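You operate a simulated robot arm through the tools that you are given. There is no shell and no other tool. Be economical: measure what you need, move in short steps, check, and stop when the job is done.

You are at the controls of a simulated robot arm. One attempt, no reset.

JOB
Fill the black carboy right up from the red one.
Fine: orange coupler on the red port, purple on the other; the lever under the ledge open for one run, then shut; leave the couplers in their ports.

It is judged by the outcome, as a careful person would: the job done as asked, and still so three seconds after it is handed in. It fails if anything else is knocked over, pushed out of place, dropped, spilled or broken.

ROBOT AND FRAMES
A 6-joint arm with a two-finger parallel gripper, fixed in place. Base frame: the origin is at the foot of the arm, x ahead of it, y to its left, z up. Readings come in m, degrees, newtons and seconds.
With the tool pointing down near the work surface it reaches from about 0.14 to 0.84 m from the base axis. Its first joint turns from -166.0 to 166.0 degrees. Payload 3.91 kg.
The tool frame sits at the grasp point between the pads (the TCP): z along the fingers, y along the line on which they close. The tips reach 0.03 m beyond it. Largest opening 0.11 m; finger width 0.02, thickness 0.01; the body of the gripper, 0.048 by 0.112 m, starts 0.055 m behind the TCP.
Orientation is that of the tool frame in the base frame, as [roll, pitch, yaw] about the fixed x, y, z axes, in that order (R = Rz(yaw) Ry(pitch) Rx(roll)). With the fingers straight down and closing along the base's y, the tool's x points along the base's -x, its y along +y and its z along -z.

CONTROLS
- The arm moves only by the tool step_arm. Its argument "commands" is a list of rows, each an object of numbers (a shift or turn left out is 0, a gripper value left out holds the last): "ax", "ay", "az": the turn, a rotation vector about the tool's x, y, z in units of 120 degrees (1.0 is 120 degrees); "x", "y", "z": the shift along the tool's x, y, z in units of 400 mm (1.0 is 400 mm); "hand": the closure in counts, from 0 (fully open) to 255 (shut). In form: [{"ax": .., "ay": .., "az": .., "x": .., "y": .., "z": .., "hand": ..}, ...]. A call has 1 to 10 rows; each row is the pose to reach, as a shift and turn from the pose commanded when the call began, along the tool's axes at that moment. A call with a number of a shift or a turn outside -1 to 1 is refused whole. A row lasts 0.2 s, in which the tool goes at most 0.05 m and 8.6 degrees; a call with a longer step from one row to the next is refused whole, and so is a gripper value outside its range. A pose out of reach is approached as far as the arm can. The call stops where the force on the tool passes 90 N (or 10 N more than at its start, if that is more) or the arm is blocked; 0.2 s more then pass. The fingers move at their own pace (about 0.108 m/s each) and stop on an object; they squeeze with about 23 N. The grip force told is the motor's: it shows also when the fingers shut on nothing. Time passes only in rows, and 0.2 s behind the last, so rows that repeat a pose let the fingers close. It gives the time, the measured TCP pose, the force on the tool (base axes), the opening and the grip force at its end, in the units of the frame above (readings bear some noise).
- Cameras (640 x 400 px; columns grow to the right, rows downward): "scene" is fixed at [0.2214, 0.4991, 1.6311]; the picture's right is [0.13, -0.99, 0.00], its down [-0.90, -0.12, -0.41] and it looks along [0.41, 0.05, -0.91] (base axes); focal length 283 px, centre (320, 200). "wrist" rides on the gripper at [0.077, 0.007, -0.114] in the tool frame; the picture's right is [-0.09, 1.00, 0.00], its down [-0.80, -0.07, -0.59] and it looks along [-0.59, -0.05, 0.80] (tool axes); focal length 270 px, centre (320, 200).
- get_image(camera): a new picture of that camera. It takes no simulated time.
- raise_lower(by): slides the trunk up (or, below 0, down) by that many m; the arm rides with it, the base frame stays. It gives what a move gives, with no picture.
- pixel_to_xyz(camera, pixels): for up to 12 pixels [column, row] of the newest picture of that camera ("zoom" is the newest enlarged one), the place [x, y, z] in the base frame of the surface seen there, good to about 0.002 m. It takes no simulated time.
- zoom(camera, box): a new picture of the part [left, top, right, bottom] of that camera's present view, enlarged. It takes no simulated time.
- sign_off(): hands the job in; it is judged then, once.

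Go step by step. Measure first, check grasps and placings, and put right what went wrong. The budget is 80 turns and 38 pictures, counting those below and the enlarged ones. Unless the task says otherwise, let go and move clear before handing in, and close with one line.

The tools are called after "Request:" as name(argument=value, ...) on one line, values as JSON. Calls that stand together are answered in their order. step_arm: Moves the arm, as the interface text tells. Its arguments: {"type":"object","properties":{"commands":{"type":"array"}},"required":["commands"]} The other tools are called the same way: raise_lower (by) slides the trunk up or down; get_image (camera) takes a picture; pixel_to_xyz (camera, pixels) gives the place of the surface under pixels of a picture; zoom (camera, box) takes an enlarged picture of a part of a camera's view; sign_off () hands the job in.

At the start:

```text
time_s: 0.0
tcp_pos: [0.3466, 0.3259, 1.2]
tcp_rot: [-180.0, 0.0, 180.0]
ft_force: [0.2, 0.6, -0.7]
opening: 0.1099
gripper_force: 0.2
trunk travel left (down, up): [-0.475, 0.065]
```

scene: 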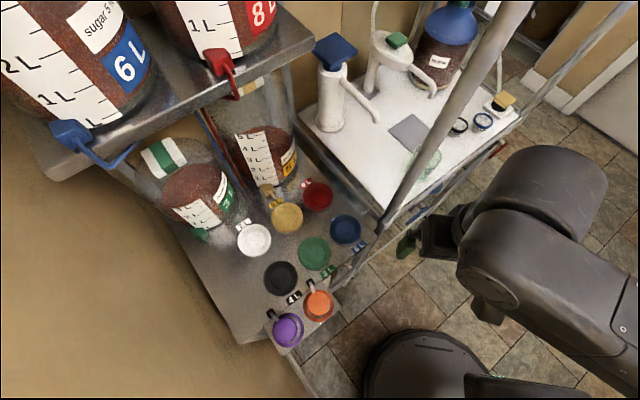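
wrist: 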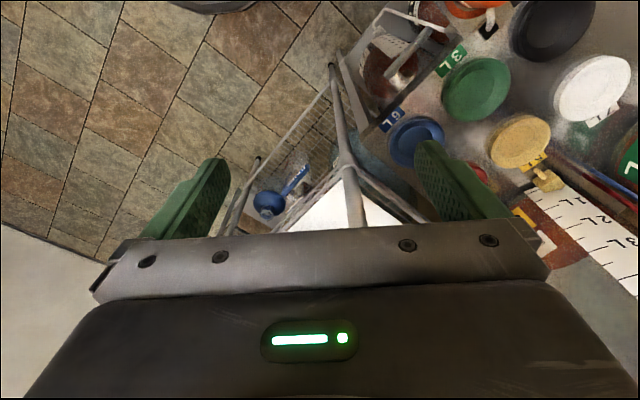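

The scene shows carboys on a shelf, coloured ports around (240-345, 190-280) and purple/orange couplers near (287,328) and (318,303). I'll zoom in to see the details.

Request:
zoom(camera="scene", box=[220, 170, 380, 360])

Request:
zoom(camera="scene", box=[0, 0, 320, 240])

```text
2.11 times, centred on (300, 265) of scene
```

zoom: 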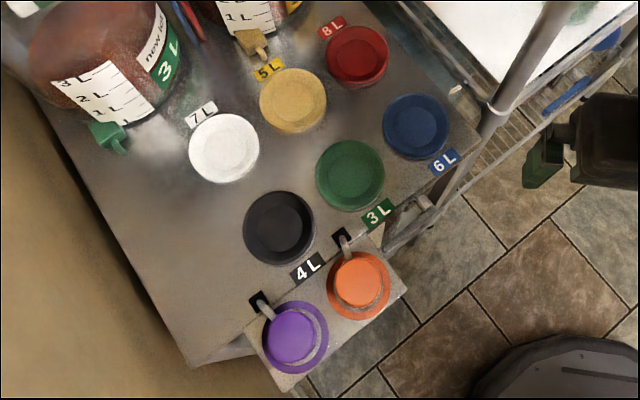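

```text
1.67 times, centred on (160, 120) of scene
```

zoom: 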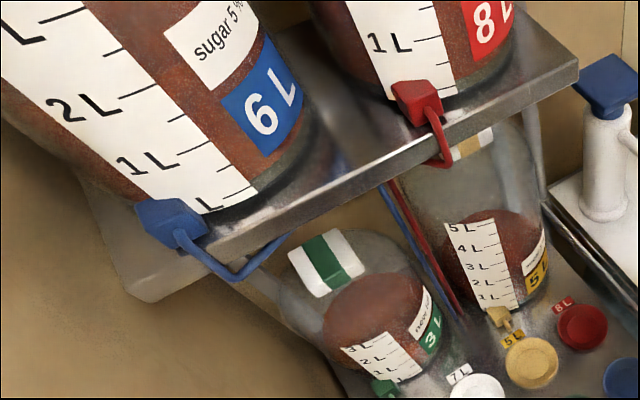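

The ports are coloured caps/discs with labels; the couplers sit on a small plate. I'll measure them.

Request:
zoom(camera="scene", box=[240, 270, 360, 360])

Request:
pixel_to_xyz(camera="scene", pixels=[[287, 327], [318, 302], [280, 278], [314, 251], [317, 195], [345, 229], [286, 217], [253, 240], [300, 322], [270, 315], [309, 283], [250, 300]])

```text
4.44 times, centred on (300, 315) of scene
```

zoom: 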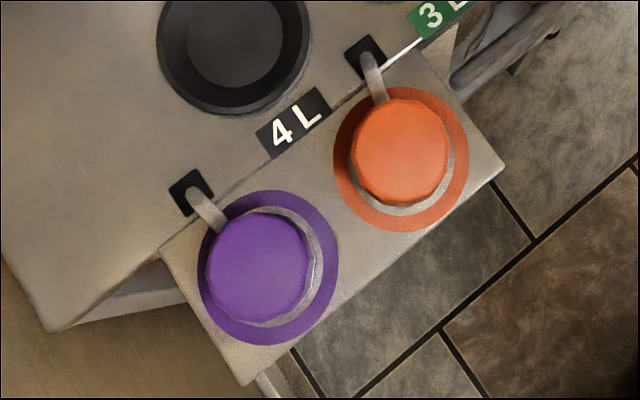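

```text
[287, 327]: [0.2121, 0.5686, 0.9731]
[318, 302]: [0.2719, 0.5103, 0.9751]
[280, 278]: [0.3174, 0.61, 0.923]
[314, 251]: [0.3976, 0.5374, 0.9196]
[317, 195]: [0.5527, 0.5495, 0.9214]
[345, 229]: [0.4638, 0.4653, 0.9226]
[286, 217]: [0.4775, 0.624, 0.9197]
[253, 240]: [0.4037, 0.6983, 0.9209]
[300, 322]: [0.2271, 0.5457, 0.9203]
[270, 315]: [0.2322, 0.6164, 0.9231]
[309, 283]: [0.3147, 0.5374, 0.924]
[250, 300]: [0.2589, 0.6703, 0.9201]
```

Coupler knob tops are at z≈0.974 and ports at z≈0.921. Next I measure the coupler sides, hose holes, shelf edges and tall neighbours.

Request:
pixel_to_xyz(camera="zoom", pixels=[[213, 270], [302, 262], [258, 225], [258, 312], [360, 150], [440, 150], [400, 107], [400, 195], [205, 205], [375, 75], [400, 220], [490, 170]])

Request:
pixel_to_xyz(camera="scene", pixels=[[311, 42], [200, 110], [85, 175], [235, 88], [100, 150], [270, 190], [255, 145], [200, 180], [317, 182], [317, 208], [303, 195], [331, 195]])

```text
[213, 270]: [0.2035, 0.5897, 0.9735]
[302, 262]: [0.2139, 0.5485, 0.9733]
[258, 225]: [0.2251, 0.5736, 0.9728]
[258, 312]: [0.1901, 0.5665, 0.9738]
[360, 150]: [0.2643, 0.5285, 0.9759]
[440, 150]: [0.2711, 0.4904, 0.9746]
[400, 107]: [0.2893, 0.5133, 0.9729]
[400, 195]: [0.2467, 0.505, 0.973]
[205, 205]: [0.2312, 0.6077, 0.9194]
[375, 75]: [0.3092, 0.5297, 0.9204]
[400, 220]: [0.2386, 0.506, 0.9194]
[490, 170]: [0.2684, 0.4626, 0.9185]
```

```text
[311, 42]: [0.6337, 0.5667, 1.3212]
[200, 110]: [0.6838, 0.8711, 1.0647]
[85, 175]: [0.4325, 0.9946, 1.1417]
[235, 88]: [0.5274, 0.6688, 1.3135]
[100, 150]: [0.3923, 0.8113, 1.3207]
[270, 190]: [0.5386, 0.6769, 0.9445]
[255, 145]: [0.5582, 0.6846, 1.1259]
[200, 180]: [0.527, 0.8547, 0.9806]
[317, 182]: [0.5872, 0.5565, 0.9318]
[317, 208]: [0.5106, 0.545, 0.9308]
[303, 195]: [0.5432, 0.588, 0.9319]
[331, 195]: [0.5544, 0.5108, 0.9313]
```

Orange knob centre is about (0.268, 0.5095), diameter ~0.042, top 0.974; red port centre is about (0.549, 0.549), rim 0.931. I'll move above the orange coupler with fingers closing along y, partly closed.

Request:
step_arm(commands=[{"x": 0.04, "y": 0.092, "z": 0.05, "hand": 80}, {"x": 0.08, "y": 0.184, "z": 0.1}, {"x": 0.12, "y": 0.276, "z": 0.15}, {"x": 0.16, "y": 0.368, "z": 0.2}, {"x": 0.1965, "y": 0.459, "z": 0.25}, {"x": 0.1965, "y": 0.459, "z": 0.25}])

Request:
get_image(camera="wrist")

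Request:
get_image(camera="scene")

```text
time_s: 1.4
tcp_pos: [0.2661, 0.5071, 1.1]
tcp_rot: [-180.0, 0.0, -180.0]
ft_force: [0.6, -0.5, -0.3]
opening: 0.0753
gripper_force: 0.1
trunk travel left (down, up): [-0.475, 0.065]
```

```text
32 pictures are left
```

wrist: 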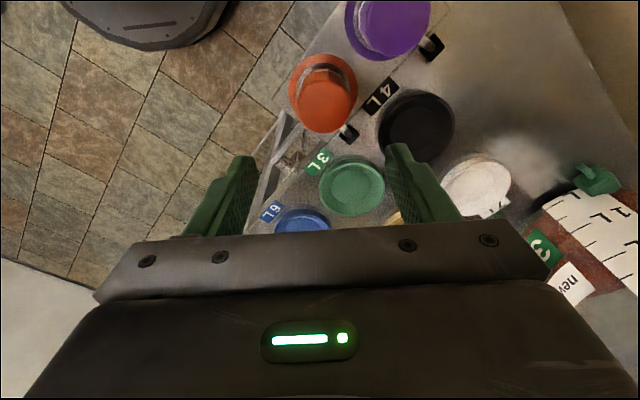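

```text
31 pictures are left
```

scene: 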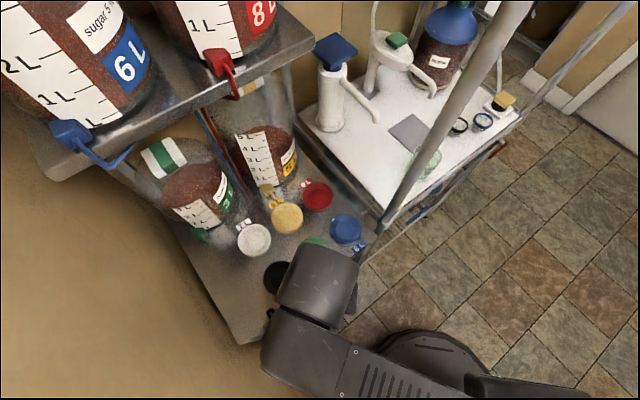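

The orange knob sits in line at wrist (325,105). I'll refine its position from this view.

Request:
pixel_to_xyz(camera="wrist", pixels=[[326, 108], [304, 108], [349, 108], [326, 86], [326, 128], [300, 80], [347, 133], [416, 124], [416, 95], [416, 155], [382, 124], [451, 124]])

Request:
zoom(camera="wrist", box=[270, 0, 470, 160])

```text
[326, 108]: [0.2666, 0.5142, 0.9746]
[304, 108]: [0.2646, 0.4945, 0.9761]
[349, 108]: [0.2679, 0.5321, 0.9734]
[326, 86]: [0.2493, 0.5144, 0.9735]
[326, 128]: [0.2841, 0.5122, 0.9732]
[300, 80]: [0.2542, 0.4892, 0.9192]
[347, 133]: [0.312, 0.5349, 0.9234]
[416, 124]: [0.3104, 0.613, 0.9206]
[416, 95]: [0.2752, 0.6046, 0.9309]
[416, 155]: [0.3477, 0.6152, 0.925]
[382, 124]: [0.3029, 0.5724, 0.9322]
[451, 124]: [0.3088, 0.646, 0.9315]
```

```text
2.50 times, centred on (370, 80) of wrist
```

zoom: 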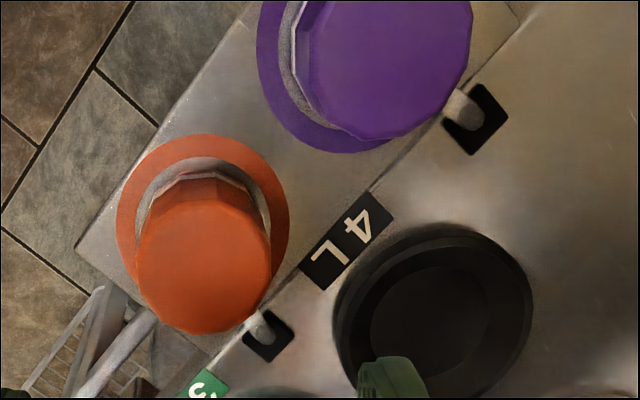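

Knob centre ≈ (0.267, 0.512). Descending to TCP z≈0.958 and closing.

Request:
step_arm(commands=[{"y": 0.012, "z": 0.09}, {"y": 0.012, "z": 0.18}, {"y": 0.012, "z": 0.27}, {"y": 0.012, "z": 0.355}, {"y": 0.012, "z": 0.355}, {"y": 0.012, "z": 0.355, "hand": 255}, {"y": 0.012, "z": 0.355, "hand": 255}, {"y": 0.012, "z": 0.355, "hand": 255}])

Request:
get_image(camera="wrist")

```text
time_s: 3.2
tcp_pos: [0.2697, 0.5115, 0.9566]
tcp_rot: [-180.0, -0.1, -179.9]
ft_force: [0.4, -0.7, 0.3]
opening: 0.0477
gripper_force: 23.3
trunk travel left (down, up): [-0.475, 0.065]
```

```text
29 pictures are left
```

wrist: 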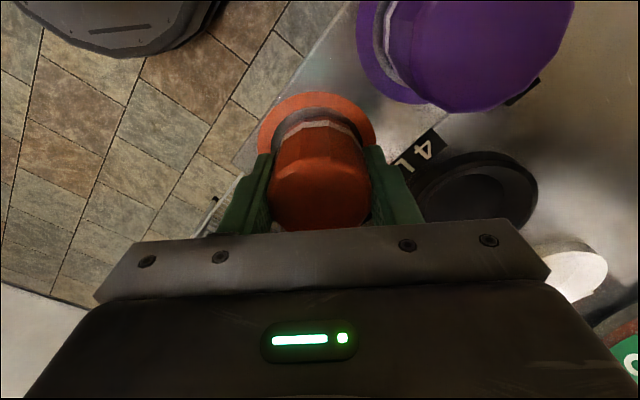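

Gripped at 0.048 opening with 23 N. Lifting 0.08 m and checking.

Request:
step_arm(commands=[{"z": -0.05}, {"z": -0.1}, {"z": -0.15}, {"z": -0.2}, {"z": -0.2}])

Request:
get_image(camera="wrist")

```text
time_s: 4.4
tcp_pos: [0.2687, 0.514, 1.0391]
tcp_rot: [-179.9, 0.0, -180.0]
ft_force: [-1.0, -0.1, -2.1]
opening: 0.0482
gripper_force: 23.4
trunk travel left (down, up): [-0.475, 0.065]
```

```text
28 pictures are left
```

wrist: 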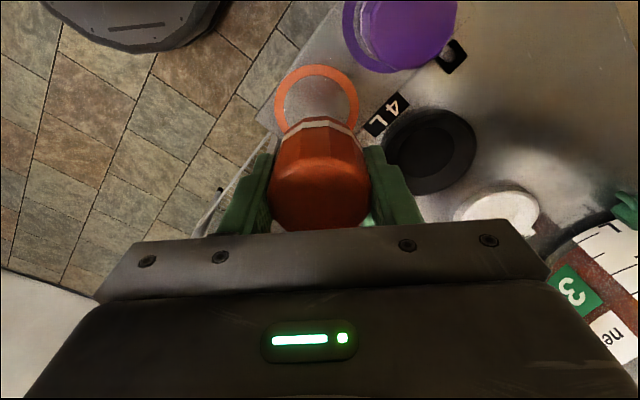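

Coupler is held and its dock ring is empty. Before moving to the red port I measure the tall post and the red valve that the wrist might brush.

Request:
pixel_to_xyz(camera="scene", pixels=[[388, 215], [420, 165], [460, 105], [505, 35], [225, 62], [236, 92], [70, 132], [130, 150]])

Request:
get_image(camera="scene")

```text
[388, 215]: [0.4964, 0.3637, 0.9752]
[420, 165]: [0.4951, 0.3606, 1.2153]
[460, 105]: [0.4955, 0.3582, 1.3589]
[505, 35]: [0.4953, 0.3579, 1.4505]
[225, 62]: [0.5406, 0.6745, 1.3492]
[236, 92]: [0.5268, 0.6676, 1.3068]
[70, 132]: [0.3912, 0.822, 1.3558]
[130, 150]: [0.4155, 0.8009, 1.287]
```

```text
27 pictures are left
```

scene: 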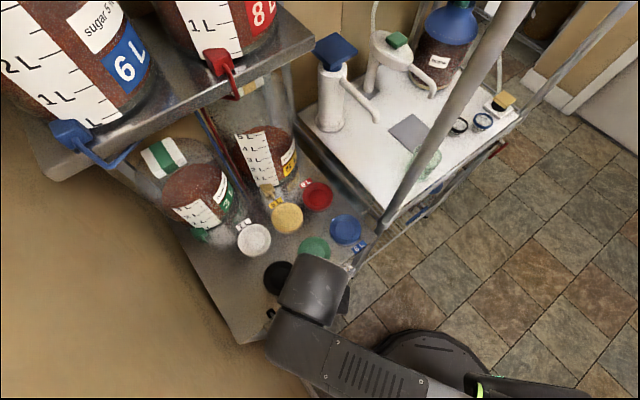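

The post at (0.495, 0.36) is clear of a straight path along 45°, and the shelf lip (x+y≈1.2, z 1.32) is close to the red port. I'll go most of the way and look.

Request:
step_arm(commands=[{"x": -0.09, "y": 0.011}, {"x": -0.18, "y": 0.022}, {"x": -0.27, "y": 0.033}, {"x": -0.36, "y": 0.044}, {"x": -0.45, "y": 0.055}, {"x": -0.54, "y": 0.066}, {"x": -0.54, "y": 0.066}])

Request:
get_image(camera="scene")

```text
time_s: 6.0
tcp_pos: [0.4859, 0.5401, 1.039]
tcp_rot: [-180.0, -0.1, 180.0]
ft_force: [0.1, -0.6, -2.1]
opening: 0.0479
gripper_force: 22.6
trunk travel left (down, up): [-0.475, 0.065]
```

```text
26 pictures are left
```

scene: 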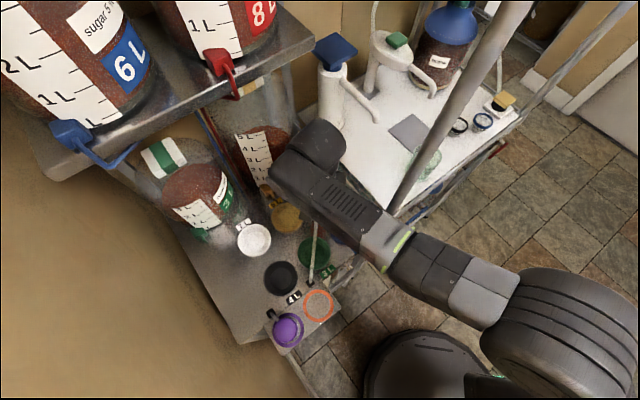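

The arm reaches fine with the hose trailing. I'll measure the wrist top against the shelf lip before the last 6 cm.

Request:
pixel_to_xyz(camera="scene", pixels=[[320, 130], [280, 165], [300, 140], [340, 150], [380, 210], [355, 195], [420, 260], [315, 250]])

Request:
get_image(camera="wrist")

```text
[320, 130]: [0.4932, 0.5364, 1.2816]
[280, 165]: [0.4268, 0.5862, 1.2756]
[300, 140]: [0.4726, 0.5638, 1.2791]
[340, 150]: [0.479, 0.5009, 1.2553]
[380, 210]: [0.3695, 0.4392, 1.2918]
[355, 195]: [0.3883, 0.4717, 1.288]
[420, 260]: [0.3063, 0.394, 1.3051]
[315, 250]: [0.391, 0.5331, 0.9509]
```

```text
25 pictures are left
```

wrist: 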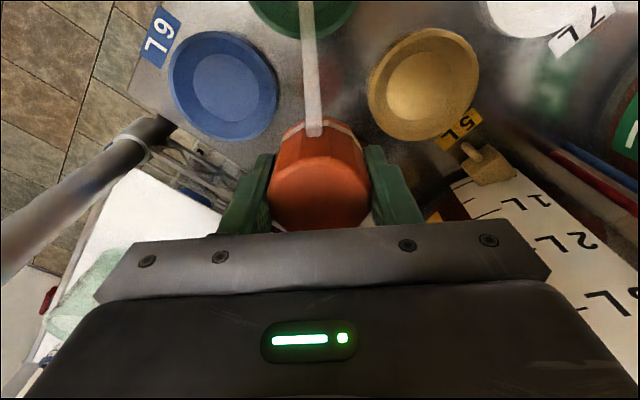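

Wrist top is only at z≈1.28, so it will be below the shelf when lowered. I'll finish the traverse to (0.549, 0.547) and come down to just above the rim.

Request:
step_arm(commands=[{"x": -0.08, "y": 0.008}, {"x": -0.162, "y": 0.016}, {"x": -0.162, "y": 0.016, "z": 0.06}, {"x": -0.162, "y": 0.016, "z": 0.11}, {"x": -0.162, "y": 0.016, "z": 0.11}])

Request:
zoom(camera="wrist", box=[180, 60, 460, 240])

Request:
get_image(camera="scene")

```text
time_s: 7.2
tcp_pos: [0.55, 0.5447, 0.9928]
tcp_rot: [180.0, 0.0, 180.0]
ft_force: [0.6, -0.9, -1.4]
opening: 0.048
gripper_force: 23.3
trunk travel left (down, up): [-0.475, 0.065]
```

```text
2.22 times, centred on (320, 150) of wrist
```

zoom: 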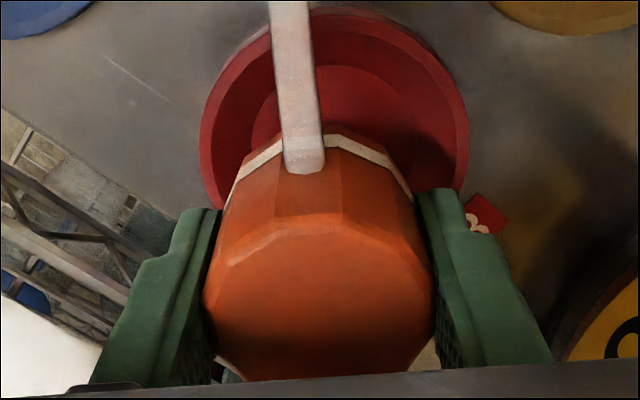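

```text
23 pictures are left
```

scene: 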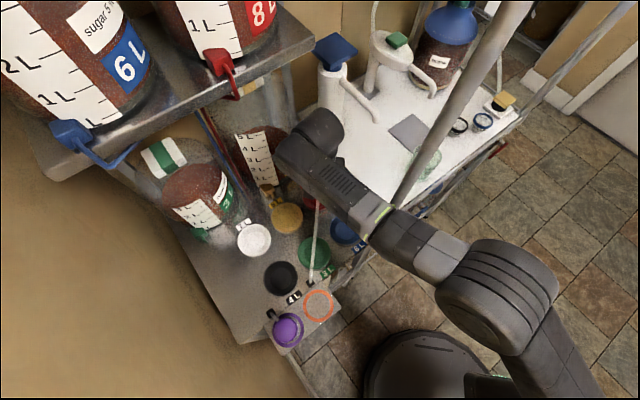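

The rim's left/right extremes are visible at zoom (201,140), (467,140) and near edge (330,9). Measuring them.

Request:
pixel_to_xyz(camera="zoom", pixels=[[203, 140], [465, 145], [345, 12], [225, 75], [440, 72], [255, 120], [405, 130], [350, 70], [208, 180], [463, 180], [380, 20], [250, 45]])

```text
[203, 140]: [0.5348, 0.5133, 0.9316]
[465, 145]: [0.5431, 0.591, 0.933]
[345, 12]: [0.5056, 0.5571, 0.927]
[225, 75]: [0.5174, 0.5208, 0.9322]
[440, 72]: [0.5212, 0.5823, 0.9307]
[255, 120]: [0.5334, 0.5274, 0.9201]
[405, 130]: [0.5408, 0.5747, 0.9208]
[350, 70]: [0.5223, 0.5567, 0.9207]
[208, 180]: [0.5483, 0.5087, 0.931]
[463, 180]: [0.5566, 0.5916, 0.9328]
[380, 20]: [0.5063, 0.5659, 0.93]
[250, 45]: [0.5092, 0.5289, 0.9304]
```

Circle fit gives port centre ≈ (0.547, 0.550). Small correction then slow descent to seat it.

Request:
step_arm(commands=[{"x": 0.005, "y": 0.009}, {"x": 0.005, "y": 0.009, "z": 0.03}, {"x": 0.005, "y": 0.009, "z": 0.055}, {"x": 0.005, "y": 0.009, "z": 0.07}, {"x": 0.005, "y": 0.009, "z": 0.08}, {"x": 0.005, "y": 0.009, "z": 0.087}, {"x": 0.005, "y": 0.009, "z": 0.087}])

Request:
zoom(camera="wrist", box=[180, 60, 460, 240])

```text
time_s: 8.8
tcp_pos: [0.5469, 0.5501, 0.9582]
tcp_rot: [179.9, 0.0, -180.0]
ft_force: [1.2, 1.3, 1.7]
opening: 0.048
gripper_force: 23.1
trunk travel left (down, up): [-0.475, 0.065]
```

```text
2.22 times, centred on (320, 150) of wrist
```

zoom: 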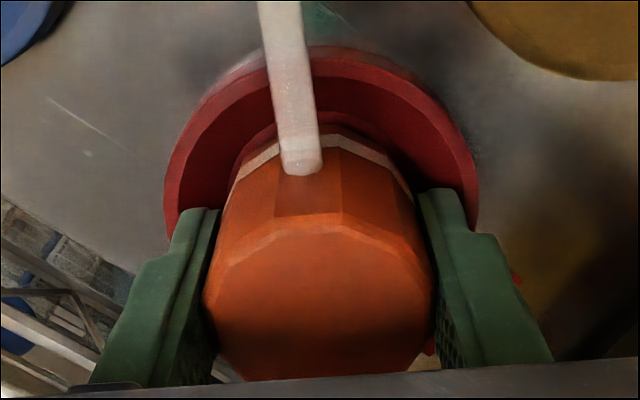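

It appears centred and nearly bottomed (force changed only slightly). I'll press a few mm more to confirm.

Request:
step_arm(commands=[{"z": 0.006}, {"z": 0.012}, {"z": 0.012}])

```text
time_s: 9.6
tcp_pos: [0.546, 0.5499, 0.9591]
tcp_rot: [179.8, 0.3, 180.0]
ft_force: [2.0, 1.5, 28.7]
opening: 0.0479
gripper_force: 23.0
trunk travel left (down, up): [-0.475, 0.065]
```

It is bottomed (28 N). I'll ease up, open slightly so the fingers don't push the rim, lift, and check.

Request:
step_arm(commands=[{"z": -0.012}, {"z": -0.012, "hand": 132}, {"z": -0.012, "hand": 132}, {"z": -0.06, "hand": 120}, {"z": -0.11, "hand": 80}, {"z": -0.2}, {"z": -0.26}])

Request:
zoom(camera="wrist", box=[180, 20, 460, 240])

```text
time_s: 11.2
tcp_pos: [0.5465, 0.5501, 1.0594]
tcp_rot: [180.0, 0.0, -180.0]
ft_force: [-0.3, 0.0, 1.1]
opening: 0.0755
gripper_force: 0.1
trunk travel left (down, up): [-0.475, 0.065]
```

```text
1.82 times, centred on (320, 130) of wrist
```

zoom: 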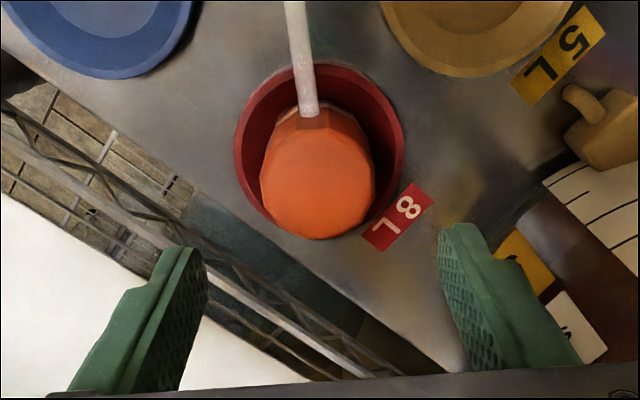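

Orange is seated in the red port. Now moving over to above the purple coupler.

Request:
step_arm(commands=[{"z": -0.1}, {"x": 0.11, "y": 0.006, "z": -0.1}, {"x": 0.22, "y": 0.012, "z": -0.1}, {"x": 0.33, "y": 0.018, "z": -0.1}, {"x": 0.44, "y": 0.024, "z": -0.1}, {"x": 0.55, "y": 0.03, "z": -0.1}, {"x": 0.66, "y": 0.036, "z": -0.1}, {"x": 0.76, "y": 0.042, "z": -0.1}, {"x": 0.846, "y": 0.0475, "z": -0.1}, {"x": 0.846, "y": 0.0475, "z": -0.1}])

Request:
get_image(camera="wrist")

```text
time_s: 13.4
tcp_pos: [0.21, 0.5695, 1.0983]
tcp_rot: [180.0, -0.1, 179.9]
ft_force: [1.2, -0.2, -1.0]
opening: 0.0753
gripper_force: 0.0
trunk travel left (down, up): [-0.475, 0.065]
```

```text
20 pictures are left
```

wrist: 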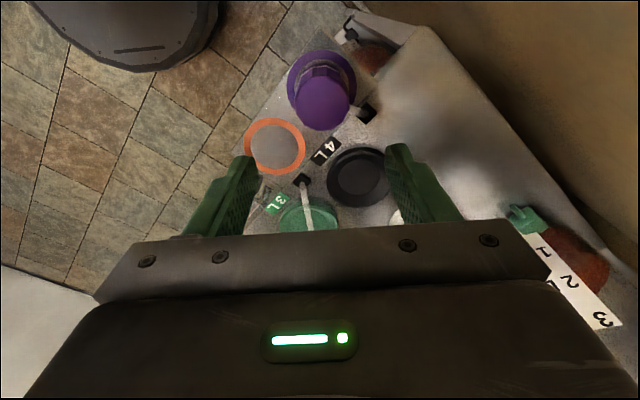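

Purple knob at (322,105); black port ellipse at (358,177); something metallic at (350,35) may be the lever area. Measuring.

Request:
pixel_to_xyz(camera="wrist", pixels=[[322, 106], [300, 106], [346, 106], [322, 86], [322, 126], [328, 177], [388, 177], [358, 149], [358, 206], [350, 22], [352, 35], [380, 55]])

Request:
zoom(camera="wrist", box=[270, 0, 430, 100])

```text
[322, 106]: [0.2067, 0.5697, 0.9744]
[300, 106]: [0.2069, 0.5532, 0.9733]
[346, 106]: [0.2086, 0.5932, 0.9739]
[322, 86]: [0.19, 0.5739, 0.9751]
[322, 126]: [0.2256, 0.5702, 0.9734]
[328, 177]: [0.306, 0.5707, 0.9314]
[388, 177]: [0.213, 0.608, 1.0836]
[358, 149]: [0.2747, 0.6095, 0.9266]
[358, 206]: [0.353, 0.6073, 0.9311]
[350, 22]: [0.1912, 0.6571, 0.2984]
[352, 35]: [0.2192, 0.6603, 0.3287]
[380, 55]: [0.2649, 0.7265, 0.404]
```

```text
4.00 times, centred on (350, 50) of wrist
```

zoom: 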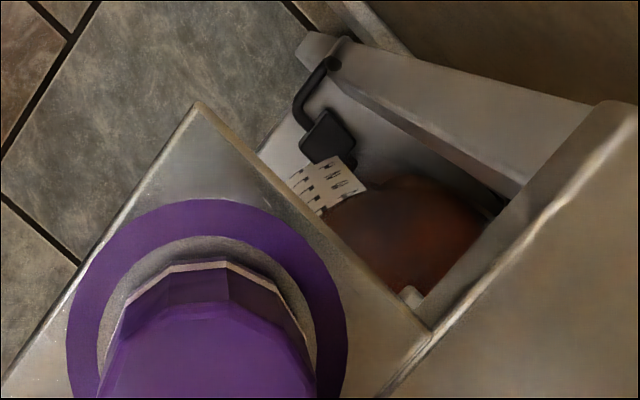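

Purple centre ≈ (0.2075, 0.571). Black port centre ≈ (0.314, 0.611); black carboy is on a low shelf (z≈0.3). Grasp purple and lift.

Request:
step_arm(commands=[{"x": 0.002, "y": 0.005, "z": 0.09}, {"x": 0.002, "y": 0.005, "z": 0.18}, {"x": 0.002, "y": 0.005, "z": 0.27}, {"x": 0.002, "y": 0.005, "z": 0.352}, {"x": 0.002, "y": 0.005, "z": 0.352}, {"x": 0.002, "y": 0.005, "z": 0.352, "hand": 255}, {"x": 0.002, "y": 0.005, "z": 0.352, "hand": 255}, {"x": 0.002, "y": 0.005, "z": 0.352, "hand": 255}])

Request:
step_arm(commands=[{"z": -0.05}, {"z": -0.1}, {"z": -0.15}, {"z": -0.2}, {"z": -0.2}])

```text
time_s: 15.2
tcp_pos: [0.2077, 0.5707, 0.9599]
tcp_rot: [180.0, 0.0, -180.0]
ft_force: [-0.1, -1.2, 1.7]
opening: 0.0479
gripper_force: 23.2
trunk travel left (down, up): [-0.475, 0.065]
```

```text
time_s: 16.4
tcp_pos: [0.2068, 0.5727, 1.0382]
tcp_rot: [-180.0, 0.0, -180.0]
ft_force: [-0.8, 0.3, -1.3]
opening: 0.0481
gripper_force: 23.0
trunk travel left (down, up): [-0.475, 0.065]
```

Purple is held (0.048). Moving above the black port, just over the rim.

Request:
step_arm(commands=[{"x": -0.09, "y": 0.033}, {"x": -0.18, "y": 0.066}, {"x": -0.266, "y": 0.099}, {"x": -0.266, "y": 0.099, "z": 0.06}, {"x": -0.266, "y": 0.099, "z": 0.11}, {"x": -0.266, "y": 0.099, "z": 0.11}])

Request:
zoom(camera="wrist", box=[180, 60, 460, 240])

Request:
pixel_to_xyz(camera="zoom", pixels=[[203, 140], [465, 145], [225, 75], [440, 72], [208, 180], [463, 180], [380, 20], [250, 45], [205, 165], [466, 165]])

```text
time_s: 17.8
tcp_pos: [0.3138, 0.6109, 0.9899]
tcp_rot: [-180.0, 0.0, -179.9]
ft_force: [0.6, -0.2, -1.1]
opening: 0.0481
gripper_force: 23.1
trunk travel left (down, up): [-0.475, 0.065]
```

```text
2.22 times, centred on (320, 150) of wrist
```

zoom: 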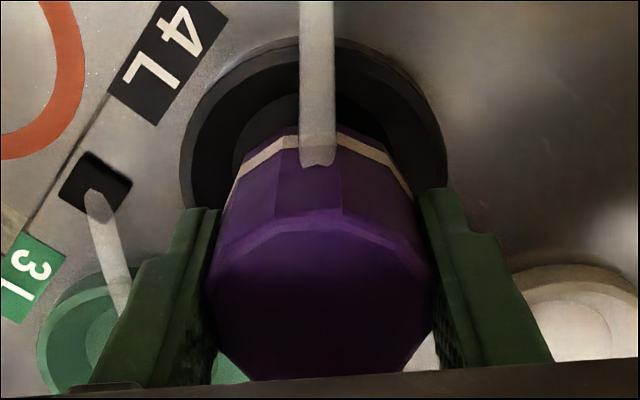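

```text
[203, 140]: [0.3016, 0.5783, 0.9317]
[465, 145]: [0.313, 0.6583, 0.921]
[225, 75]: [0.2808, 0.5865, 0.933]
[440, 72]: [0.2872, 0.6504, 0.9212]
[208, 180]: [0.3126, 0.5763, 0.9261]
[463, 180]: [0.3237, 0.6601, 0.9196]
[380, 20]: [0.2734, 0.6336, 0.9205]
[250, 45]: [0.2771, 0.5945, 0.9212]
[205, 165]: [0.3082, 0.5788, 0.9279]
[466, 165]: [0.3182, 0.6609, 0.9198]
```

The rim here spans zoom (181..446, ~155) with near edge at row ~39. Measuring those to correct.

Request:
pixel_to_xyz(camera="zoom", pixels=[[183, 165], [443, 160], [187, 135], [437, 125], [225, 85], [415, 90], [260, 55], [380, 55], [350, 42], [184, 190], [287, 46], [443, 180]])

```text
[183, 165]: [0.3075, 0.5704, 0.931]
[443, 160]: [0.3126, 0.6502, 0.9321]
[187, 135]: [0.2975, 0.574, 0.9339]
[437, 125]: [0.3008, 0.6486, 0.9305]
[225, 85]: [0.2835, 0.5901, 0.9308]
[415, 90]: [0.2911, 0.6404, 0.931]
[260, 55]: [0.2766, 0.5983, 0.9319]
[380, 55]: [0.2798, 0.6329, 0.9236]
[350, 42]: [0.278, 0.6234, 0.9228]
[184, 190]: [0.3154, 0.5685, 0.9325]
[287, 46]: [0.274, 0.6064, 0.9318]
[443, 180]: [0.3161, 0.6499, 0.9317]
```

Centre ≈ (0.317, 0.6095). Correct and lower slowly.

Request:
step_arm(commands=[{"x": -0.0075, "y": -0.003}, {"x": -0.0075, "y": -0.003, "z": 0.03}, {"x": -0.0075, "y": -0.003, "z": 0.055}, {"x": -0.0075, "y": -0.003, "z": 0.07}, {"x": -0.0075, "y": -0.003, "z": 0.08}, {"x": -0.0075, "y": -0.003, "z": 0.088}, {"x": -0.0075, "y": -0.003, "z": 0.094}, {"x": -0.0075, "y": -0.003, "z": 0.094}])

Request:
zoom(camera="wrist", box=[180, 60, 460, 240])

```text
time_s: 19.6
tcp_pos: [0.3165, 0.61, 0.9579]
tcp_rot: [179.7, 0.1, -180.0]
ft_force: [4.5, 2.7, 24.3]
opening: 0.048
gripper_force: 22.2
trunk travel left (down, up): [-0.475, 0.065]
```

```text
2.22 times, centred on (320, 150) of wrist
```

zoom: 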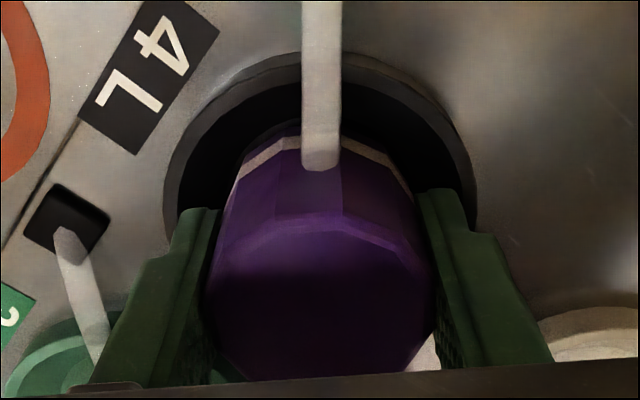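

Bottomed at 24 N, centred. Ease, release, lift.

Request:
step_arm(commands=[{"z": -0.007}, {"z": -0.007, "hand": 132}, {"z": -0.007, "hand": 132}, {"z": -0.06, "hand": 120}, {"z": -0.11, "hand": 80}, {"z": -0.2}, {"z": -0.26}])

Request:
zoom(camera="wrist", box=[180, 20, 460, 240])

```text
time_s: 21.2
tcp_pos: [0.3176, 0.6104, 1.0607]
tcp_rot: [180.0, 0.0, -179.9]
ft_force: [0.0, 0.4, -0.1]
opening: 0.0753
gripper_force: 0.0
trunk travel left (down, up): [-0.475, 0.065]
```

```text
1.82 times, centred on (320, 130) of wrist
```

zoom: 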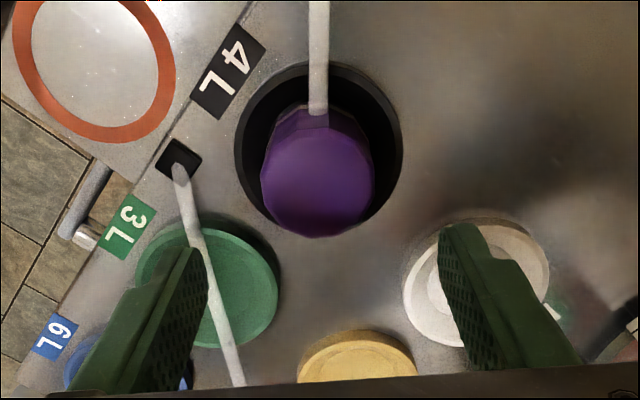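

Both couplers are seated. Now to find the lever: I retreat in front of the ledge and yaw the tool by 45° to face the bench edge.

Request:
step_arm(commands=[{"x": 0.0765, "y": -0.0747, "az": -0.0625}, {"x": 0.153, "y": -0.149, "az": -0.125}, {"x": 0.2295, "y": -0.224, "az": -0.1875}, {"x": 0.306, "y": -0.299, "az": -0.25}, {"x": 0.3825, "y": -0.3735, "az": -0.3125}, {"x": 0.459, "y": -0.448, "az": -0.375}, {"x": 0.459, "y": -0.448, "az": -0.375}])

Request:
raise_lower(by=-0.15)

Request:
get_image(camera="wrist")

```text
time_s: 22.8
tcp_pos: [0.1332, 0.4316, 1.0605]
tcp_rot: [-180.0, 0.1, -134.9]
ft_force: [-0.7, -0.4, 0.5]
opening: 0.0757
gripper_force: 0.1
trunk travel left (down, up): [-0.475, 0.065]
```

```text
time_s: 24.6
tcp_pos: [0.1338, 0.4318, 0.9108]
tcp_rot: [180.0, -0.1, -135.0]
ft_force: [0.4, 0.0, 1.0]
opening: 0.0757
gripper_force: 0.1
trunk travel left (down, up): [-0.325, 0.215]
```

```text
15 pictures are left
```

wrist: 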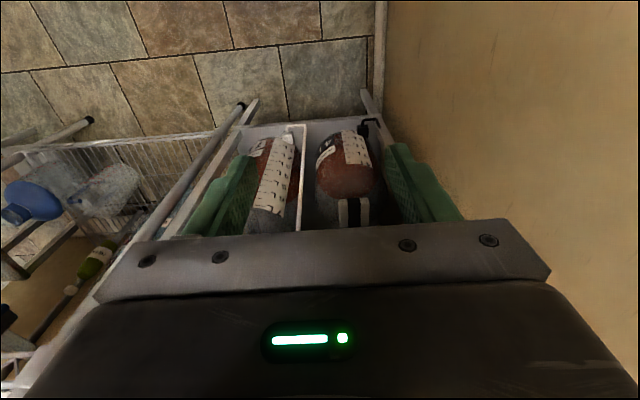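

Now I see the lower shelf with two carboys (white at (270,180), black at (350,180)). I'll tilt the tool 60° so the camera looks horizontally under the ledge.

Request:
step_arm(commands=[{"ay": -0.065}, {"ay": -0.13}, {"ay": -0.195}, {"ay": -0.26}, {"ay": -0.325}, {"ay": -0.39}, {"ay": -0.455}, {"ay": -0.5}, {"ay": -0.5}])

Request:
get_image(camera="wrist")

```text
time_s: 26.6
tcp_pos: [0.1331, 0.4318, 0.9109]
tcp_rot: [180.0, 59.9, -135.0]
ft_force: [0.5, -0.2, 0.2]
opening: 0.0755
gripper_force: 0.0
trunk travel left (down, up): [-0.325, 0.215]
```

```text
14 pictures are left
```

wrist: 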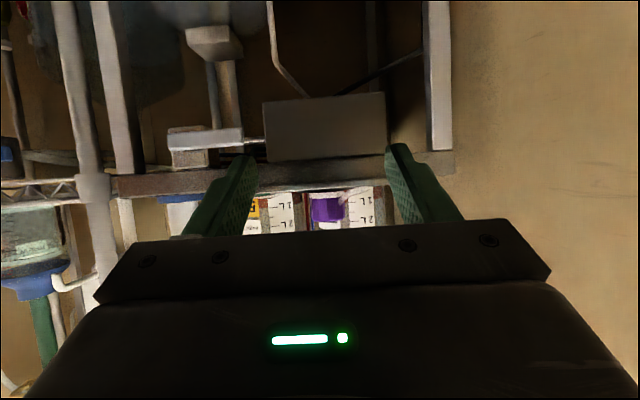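

Upside-down view: the ledge is the dark slab at (325,130), and beside it a valve box at (205,145) with a lever arm (222,90) ending in a handle (213,42), hanging down. Zoom and measure.

Request:
zoom(camera="wrist", box=[110, 10, 390, 190])

Request:
pixel_to_xyz(camera="wrist", pixels=[[200, 30], [240, 45], [213, 42], [225, 75], [230, 115], [205, 145], [175, 160], [252, 142], [268, 130], [380, 130], [280, 175], [240, 130]])

```text
2.22 times, centred on (250, 100) of wrist
```

zoom: 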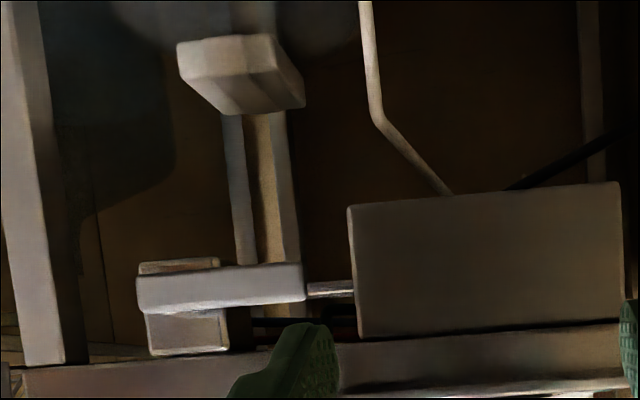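

```text
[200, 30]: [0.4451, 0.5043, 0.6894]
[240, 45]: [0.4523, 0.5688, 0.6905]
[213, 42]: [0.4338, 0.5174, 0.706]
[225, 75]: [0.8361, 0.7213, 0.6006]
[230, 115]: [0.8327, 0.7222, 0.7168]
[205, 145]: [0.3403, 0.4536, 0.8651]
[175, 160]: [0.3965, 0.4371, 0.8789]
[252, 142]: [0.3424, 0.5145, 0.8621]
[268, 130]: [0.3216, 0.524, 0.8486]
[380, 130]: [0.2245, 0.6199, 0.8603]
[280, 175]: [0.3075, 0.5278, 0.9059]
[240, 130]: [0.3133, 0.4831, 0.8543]
```

The handle parts are ambiguous (crosspiece at z≈0.86, block at z≈0.70). I'll shift 0.1 m toward the lever and lower 0.1 m for a clearer view.

Request:
step_arm(commands=[{"y": -0.1}, {"y": -0.2}, {"y": -0.27}, {"y": -0.27}])

Request:
raise_lower(by=-0.08)

Request:
get_image(camera="wrist")

```text
time_s: 27.6
tcp_pos: [0.2106, 0.3545, 0.9107]
tcp_rot: [-180.0, 60.1, -134.9]
ft_force: [0.2, -0.1, 0.2]
opening: 0.0754
gripper_force: 0.0
trunk travel left (down, up): [-0.325, 0.215]
```

```text
time_s: 28.7
tcp_pos: [0.2114, 0.3539, 0.8307]
tcp_rot: [180.0, 60.0, -135.0]
ft_force: [-0.2, -0.4, -0.3]
opening: 0.0756
gripper_force: 0.1
trunk travel left (down, up): [-0.245, 0.295]
```

```text
12 pictures are left
```

wrist: 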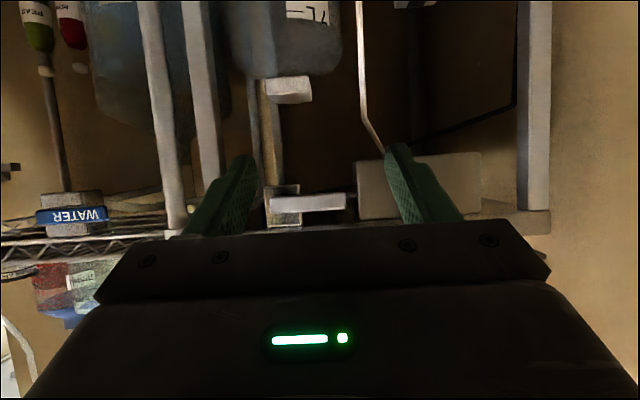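

Zooming in on the lever region (230-370, 60-230).

Request:
zoom(camera="wrist", box=[220, 60, 400, 235])

Request:
pixel_to_xyz(camera="zoom", pixels=[[205, 70], [270, 70], [300, 80], [185, 170], [160, 170], [215, 170], [220, 330], [300, 325], [395, 320], [200, 292], [445, 310], [230, 365]])

```text
2.29 times, centred on (310, 148) of wrist
```

zoom: 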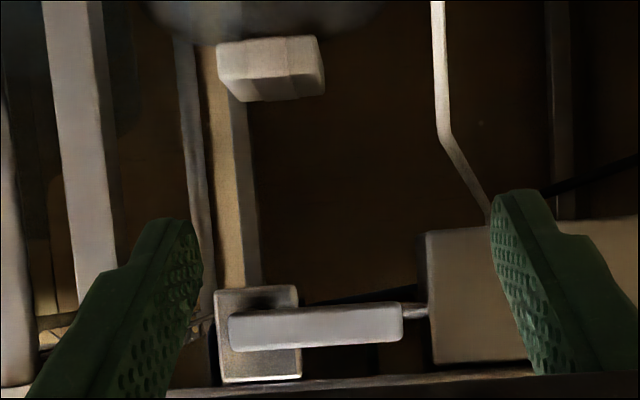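

```text
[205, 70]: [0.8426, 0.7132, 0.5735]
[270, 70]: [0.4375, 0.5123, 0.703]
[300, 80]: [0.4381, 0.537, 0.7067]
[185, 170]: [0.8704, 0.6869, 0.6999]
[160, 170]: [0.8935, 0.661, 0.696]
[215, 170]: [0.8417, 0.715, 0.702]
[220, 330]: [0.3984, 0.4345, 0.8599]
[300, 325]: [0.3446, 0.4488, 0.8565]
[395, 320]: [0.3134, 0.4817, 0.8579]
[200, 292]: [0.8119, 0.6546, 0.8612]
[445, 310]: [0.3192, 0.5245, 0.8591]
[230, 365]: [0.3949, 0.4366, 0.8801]
```

The low block is the white carboy's spigot; the real lever is the bar at z≈0.858, s≈0.56 in front of a hub. I'll look from above through the scene camera for its shape.

Request:
zoom(camera="scene", box=[300, 220, 400, 320])

Request:
pixel_to_xyz(camera="zoom", pixels=[[300, 200], [320, 190], [340, 180], [360, 170], [380, 160], [300, 220], [330, 205], [360, 190], [340, 230], [280, 240], [400, 140], [260, 230]])

```text
4.00 times, centred on (350, 270) of scene
```

zoom: 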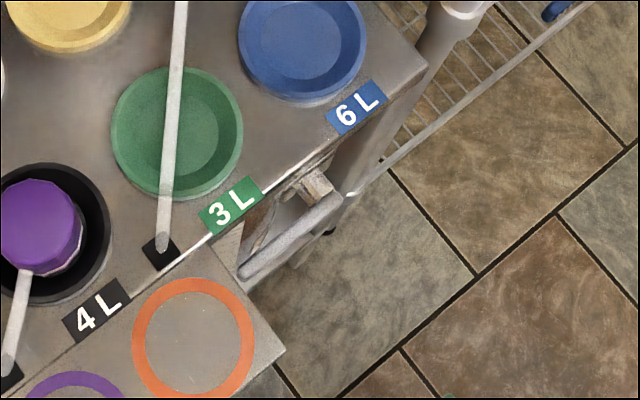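

```text
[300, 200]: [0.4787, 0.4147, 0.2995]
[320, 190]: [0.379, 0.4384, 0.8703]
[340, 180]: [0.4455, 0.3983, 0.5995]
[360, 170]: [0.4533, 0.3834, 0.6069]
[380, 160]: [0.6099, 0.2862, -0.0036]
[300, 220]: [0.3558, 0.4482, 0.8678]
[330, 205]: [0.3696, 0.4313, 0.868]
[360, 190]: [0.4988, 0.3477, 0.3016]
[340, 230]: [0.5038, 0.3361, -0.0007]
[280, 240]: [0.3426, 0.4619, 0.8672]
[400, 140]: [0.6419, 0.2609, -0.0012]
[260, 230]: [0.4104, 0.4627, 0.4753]
```

From above, the bar (top z 0.868) runs along the bench edge from t≈-0.04 (hub end, neck going under the bench) to t≈-0.12 near the ledge, so it should swing in the vertical plane about the hub. I'll level the tool and roll it so the fingers straddle the bar above and below.

Request:
step_arm(commands=[{"ay": -0.0625, "x": -0.0334, "z": 0.024, "hand": 139}, {"ay": -0.125, "x": -0.0668, "z": 0.048}, {"ay": -0.1875, "x": -0.1, "z": 0.072}, {"ay": -0.25, "x": -0.1335, "z": 0.096}, {"ay": -0.25, "x": -0.1335, "z": 0.096}])

Request:
step_arm(commands=[{"az": 0.0715}, {"az": 0.143}, {"az": 0.2145}, {"az": 0.286}, {"az": 0.3575}, {"az": 0.429}, {"az": 0.5005}, {"az": 0.572}, {"az": 0.6435}, {"az": 0.715}])

```text
time_s: 29.9
tcp_pos: [0.2479, 0.4064, 0.8748]
tcp_rot: [-106.5, 89.3, -61.8]
ft_force: [0.6, 0.5, 0.2]
opening: 0.0502
gripper_force: 0.1
out of reach, approached as far as the arm can: row 3, 4, 5
trunk travel left (down, up): [-0.245, 0.295]
```

```text
time_s: 32.2
tcp_pos: [0.2629, 0.0642, 1.0588]
tcp_rot: [90.5, 4.6, 114.1]
ft_force: [-1.3, -0.4, 0.7]
opening: 0.0502
gripper_force: 0.0
out of reach, approached as far as the arm can: row 1, 2, 3, 4, 5, 6, 7, 8, 9, 10
trunk travel left (down, up): [-0.245, 0.295]
stopped in row 10: the arm was blocked; the commanded pose is now the measured one
```

The pose was out of reach and the arm swung off to (0.26, 0.06, 1.06). I check the scene for damage.

Request:
get_image(camera="scene")

Request:
get_image(camera="wrist")

```text
9 pictures are left
```

scene: 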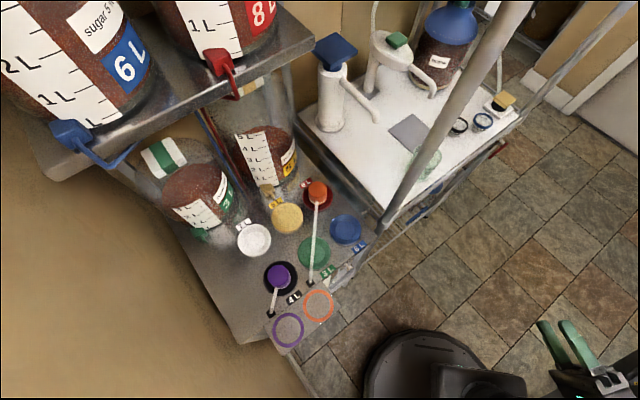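

```text
8 pictures are left
```

wrist: 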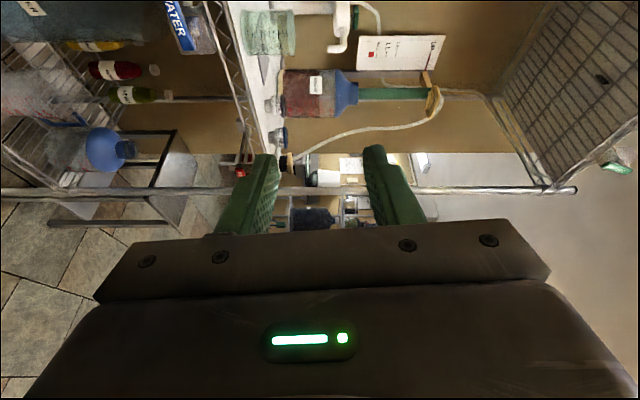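

Nothing was disturbed and both couplers are still in place. Luckily the tool is now horizontal with y up, just at heading 24°. The failure was being too close to the lowered shoulder, so I'll raise the trunk and turn the heading to 45°.

Request:
raise_lower(by=0.28)

Request:
step_arm(commands=[{"ay": 0.06, "az": 0.012}, {"ay": 0.12, "az": 0.025}, {"ay": 0.175, "az": 0.038}, {"ay": 0.175, "az": 0.038}])

```text
time_s: 35.0
tcp_pos: [0.2646, 0.0624, 1.3387]
tcp_rot: [90.7, 4.5, 114.2]
ft_force: [-0.1, 0.1, -0.1]
opening: 0.0499
gripper_force: 0.0
trunk travel left (down, up): [-0.525, 0.015]
```

```text
time_s: 36.0
tcp_pos: [0.2641, 0.0626, 1.3384]
tcp_rot: [91.4, -0.5, 135.3]
ft_force: [0.4, -0.1, -0.7]
opening: 0.05
gripper_force: 0.1
trunk travel left (down, up): [-0.525, 0.015]
```

Works. Now moving laterally/outward to in front of the lever (still high), then down.

Request:
step_arm(commands=[{"x": 0.076, "z": 0.065}, {"x": 0.152, "z": 0.13}, {"x": 0.228, "z": 0.195}, {"x": 0.304, "z": 0.26}, {"x": 0.38, "z": 0.325}, {"x": 0.456, "z": 0.39}, {"x": 0.532, "z": 0.456}, {"x": 0.606, "z": 0.522}, {"x": 0.606, "z": 0.522}])

```text
time_s: 38.0
tcp_pos: [0.2603, 0.1211, 1.3367]
tcp_rot: [91.4, -0.5, 135.1]
ft_force: [0.4, -0.5, 0.2]
opening: 0.0501
gripper_force: 0.0
out of reach, approached as far as the arm can: row 2, 3, 4, 5, 6, 7, 8, 9
trunk travel left (down, up): [-0.525, 0.015]
```

The straight path passes too near the base axis. I'll go outward along the heading first (keeping clear of the post), then sideways.

Request:
step_arm(commands=[{"z": 0.06}, {"z": 0.14}, {"z": 0.22}, {"z": 0.3}, {"z": 0.38}, {"z": 0.44}, {"z": 0.44}])

```text
time_s: 39.6
tcp_pos: [0.3179, 0.0984, 1.3274]
tcp_rot: [91.2, -0.4, 135.5]
ft_force: [-0.5, 0.1, -0.8]
opening: 0.0499
gripper_force: 0.1
out of reach, approached as far as the arm can: row 1, 2, 3, 4, 5, 6, 7
trunk travel left (down, up): [-0.525, 0.015]
```

The commanded pose is drifting ahead of the arm. I bring the command back to a reachable spot (0.387, 0.248), out along the heading.

Request:
step_arm(commands=[{"x": -0.08, "z": -0.068}, {"x": -0.16, "z": -0.136}, {"x": -0.24, "z": -0.204}, {"x": -0.32, "z": -0.272}, {"x": -0.41, "z": -0.345}, {"x": -0.495, "z": -0.417}, {"x": -0.495, "z": -0.417}, {"x": -0.495, "z": -0.417}])

```text
time_s: 41.4
tcp_pos: [0.3233, -0.1208, 1.4328]
tcp_rot: [91.3, -0.3, 135.1]
ft_force: [-1.3, -1.2, 0.9]
opening: 0.0503
gripper_force: 0.0
out of reach, approached as far as the arm can: row 2, 3, 4, 5, 6, 7, 8
trunk travel left (down, up): [-0.525, 0.015]
```

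The arm seems to have landed on a joint-limited branch in this roll. I'll undo the roll here in free space, heading back toward the ordinary tool-down configuration.

Request:
step_arm(commands=[{"az": -0.07}, {"az": -0.14}, {"az": -0.21}, {"az": -0.28}, {"az": -0.35}, {"az": -0.42}, {"az": -0.49}, {"az": -0.56}, {"az": -0.63}, {"az": -0.7}])

Request:
get_image(camera="scene")

```text
time_s: 43.6
tcp_pos: [0.3221, -0.1167, 1.4318]
tcp_rot: [102.4, 83.5, 147.3]
ft_force: [0.4, 0.3, 0.0]
opening: 0.0501
gripper_force: 0.1
trunk travel left (down, up): [-0.525, 0.015]
```

```text
7 pictures are left
```

scene: 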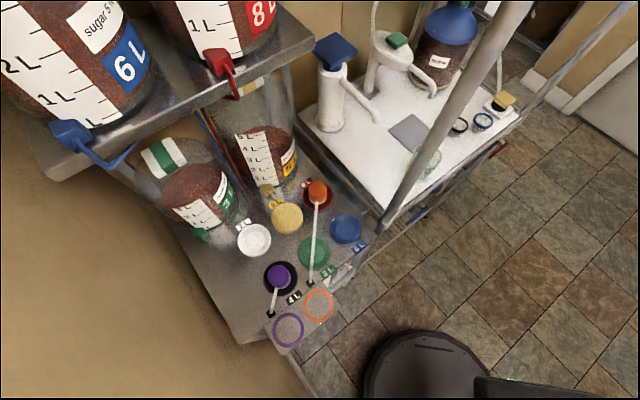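

Roll undone (7 of 8 needed units) and the scene is intact. Now pitch the tool back down to vertical.

Request:
step_arm(commands=[{"az": -0.05}])

Request:
step_arm(commands=[{"ay": 0.07}, {"ay": 0.14}, {"ay": 0.21}, {"ay": 0.28}, {"ay": 0.35}, {"ay": 0.42}, {"ay": 0.49}, {"ay": 0.56}, {"ay": 0.63}, {"ay": 0.7}])

```text
time_s: 44.0
tcp_pos: [0.3218, -0.1181, 1.432]
tcp_rot: [164.7, 88.5, -150.1]
ft_force: [0.1, -0.3, -0.5]
opening: 0.0498
gripper_force: 0.2
trunk travel left (down, up): [-0.525, 0.015]
```

```text
time_s: 46.2
tcp_pos: [0.269, 0.1031, 1.4703]
tcp_rot: [-173.2, 10.4, -87.5]
ft_force: [6.3, -3.1, 0.5]
opening: 0.05
gripper_force: 0.1
out of reach, approached as far as the arm can: row 5, 6, 7, 8, 9
trunk travel left (down, up): [-0.525, 0.015]
```

Tool is now nearly vertical at (0.27, 0.10, 1.47), yaw −87. I lower it 0.25 m into comfortable range.

Request:
step_arm(commands=[{"z": 0.1}, {"z": 0.2}, {"z": 0.3}, {"z": 0.4}, {"z": 0.5}, {"z": 0.62}, {"z": 0.62}])

```text
time_s: 47.8
tcp_pos: [0.3355, -0.1041, 1.1815]
tcp_rot: [179.6, 4.6, -135.1]
ft_force: [-0.6, 0.4, 0.0]
opening: 0.0501
gripper_force: 0.1
trunk travel left (down, up): [-0.525, 0.015]
```

Back in the normal configuration at (0.336, −0.104, 1.18), yaw −135. Moving to in front of the lever, tool vertical, fingers closing to make a peg.

Request:
step_arm(commands=[{"x": -0.064, "y": 0.099, "ay": 0.019, "hand": 255}, {"x": -0.128, "y": 0.198, "ay": 0.038}, {"x": -0.192, "y": 0.297, "ay": 0.038}, {"x": -0.256, "y": 0.396, "ay": 0.038}, {"x": -0.32, "y": 0.495, "ay": 0.038}, {"x": -0.384, "y": 0.594, "ay": 0.038}, {"x": -0.448, "y": 0.693, "ay": 0.038}, {"x": -0.512, "y": 0.792, "ay": 0.038}, {"x": -0.576, "y": 0.891, "ay": 0.038}, {"x": -0.64, "y": 0.99, "ay": 0.038}])

```text
time_s: 50.0
tcp_pos: [0.2347, 0.3616, 1.2045]
tcp_rot: [179.6, 0.1, -134.9]
ft_force: [-0.3, -0.1, -0.7]
opening: 0.0001
gripper_force: 23.1
trunk travel left (down, up): [-0.525, 0.015]
```

Lowering the trunk 0.2 m, then tilting to 60° at the pre-approach (s 0.46, z 0.915).

Request:
raise_lower(by=-0.2)

Request:
step_arm(commands=[{"ay": -0.0625, "x": -0.012, "z": 0.028}, {"ay": -0.125, "x": -0.024, "z": 0.056}, {"ay": -0.1875, "x": -0.036, "z": 0.084}, {"ay": -0.25, "x": -0.048, "z": 0.112}, {"ay": -0.3125, "x": -0.06, "z": 0.14}, {"ay": -0.375, "x": -0.072, "z": 0.168}, {"ay": -0.4375, "x": -0.084, "z": 0.196}, {"ay": -0.5, "x": -0.096, "z": 0.224}, {"ay": -0.5, "x": -0.096, "z": 0.224}])

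```text
time_s: 52.2
tcp_pos: [0.2354, 0.36, 1.0056]
tcp_rot: [179.6, 0.1, -134.9]
ft_force: [0.1, 0.8, -0.3]
opening: 0.0001
gripper_force: 22.8
trunk travel left (down, up): [-0.325, 0.215]
```

```text
time_s: 54.2
tcp_pos: [0.2609, 0.3875, 0.9139]
tcp_rot: [179.0, 60.1, -135.6]
ft_force: [0.1, -0.6, 0.2]
opening: 0.0
gripper_force: 23.1
out of reach, approached as far as the arm can: row 6, 7
trunk travel left (down, up): [-0.325, 0.215]
```

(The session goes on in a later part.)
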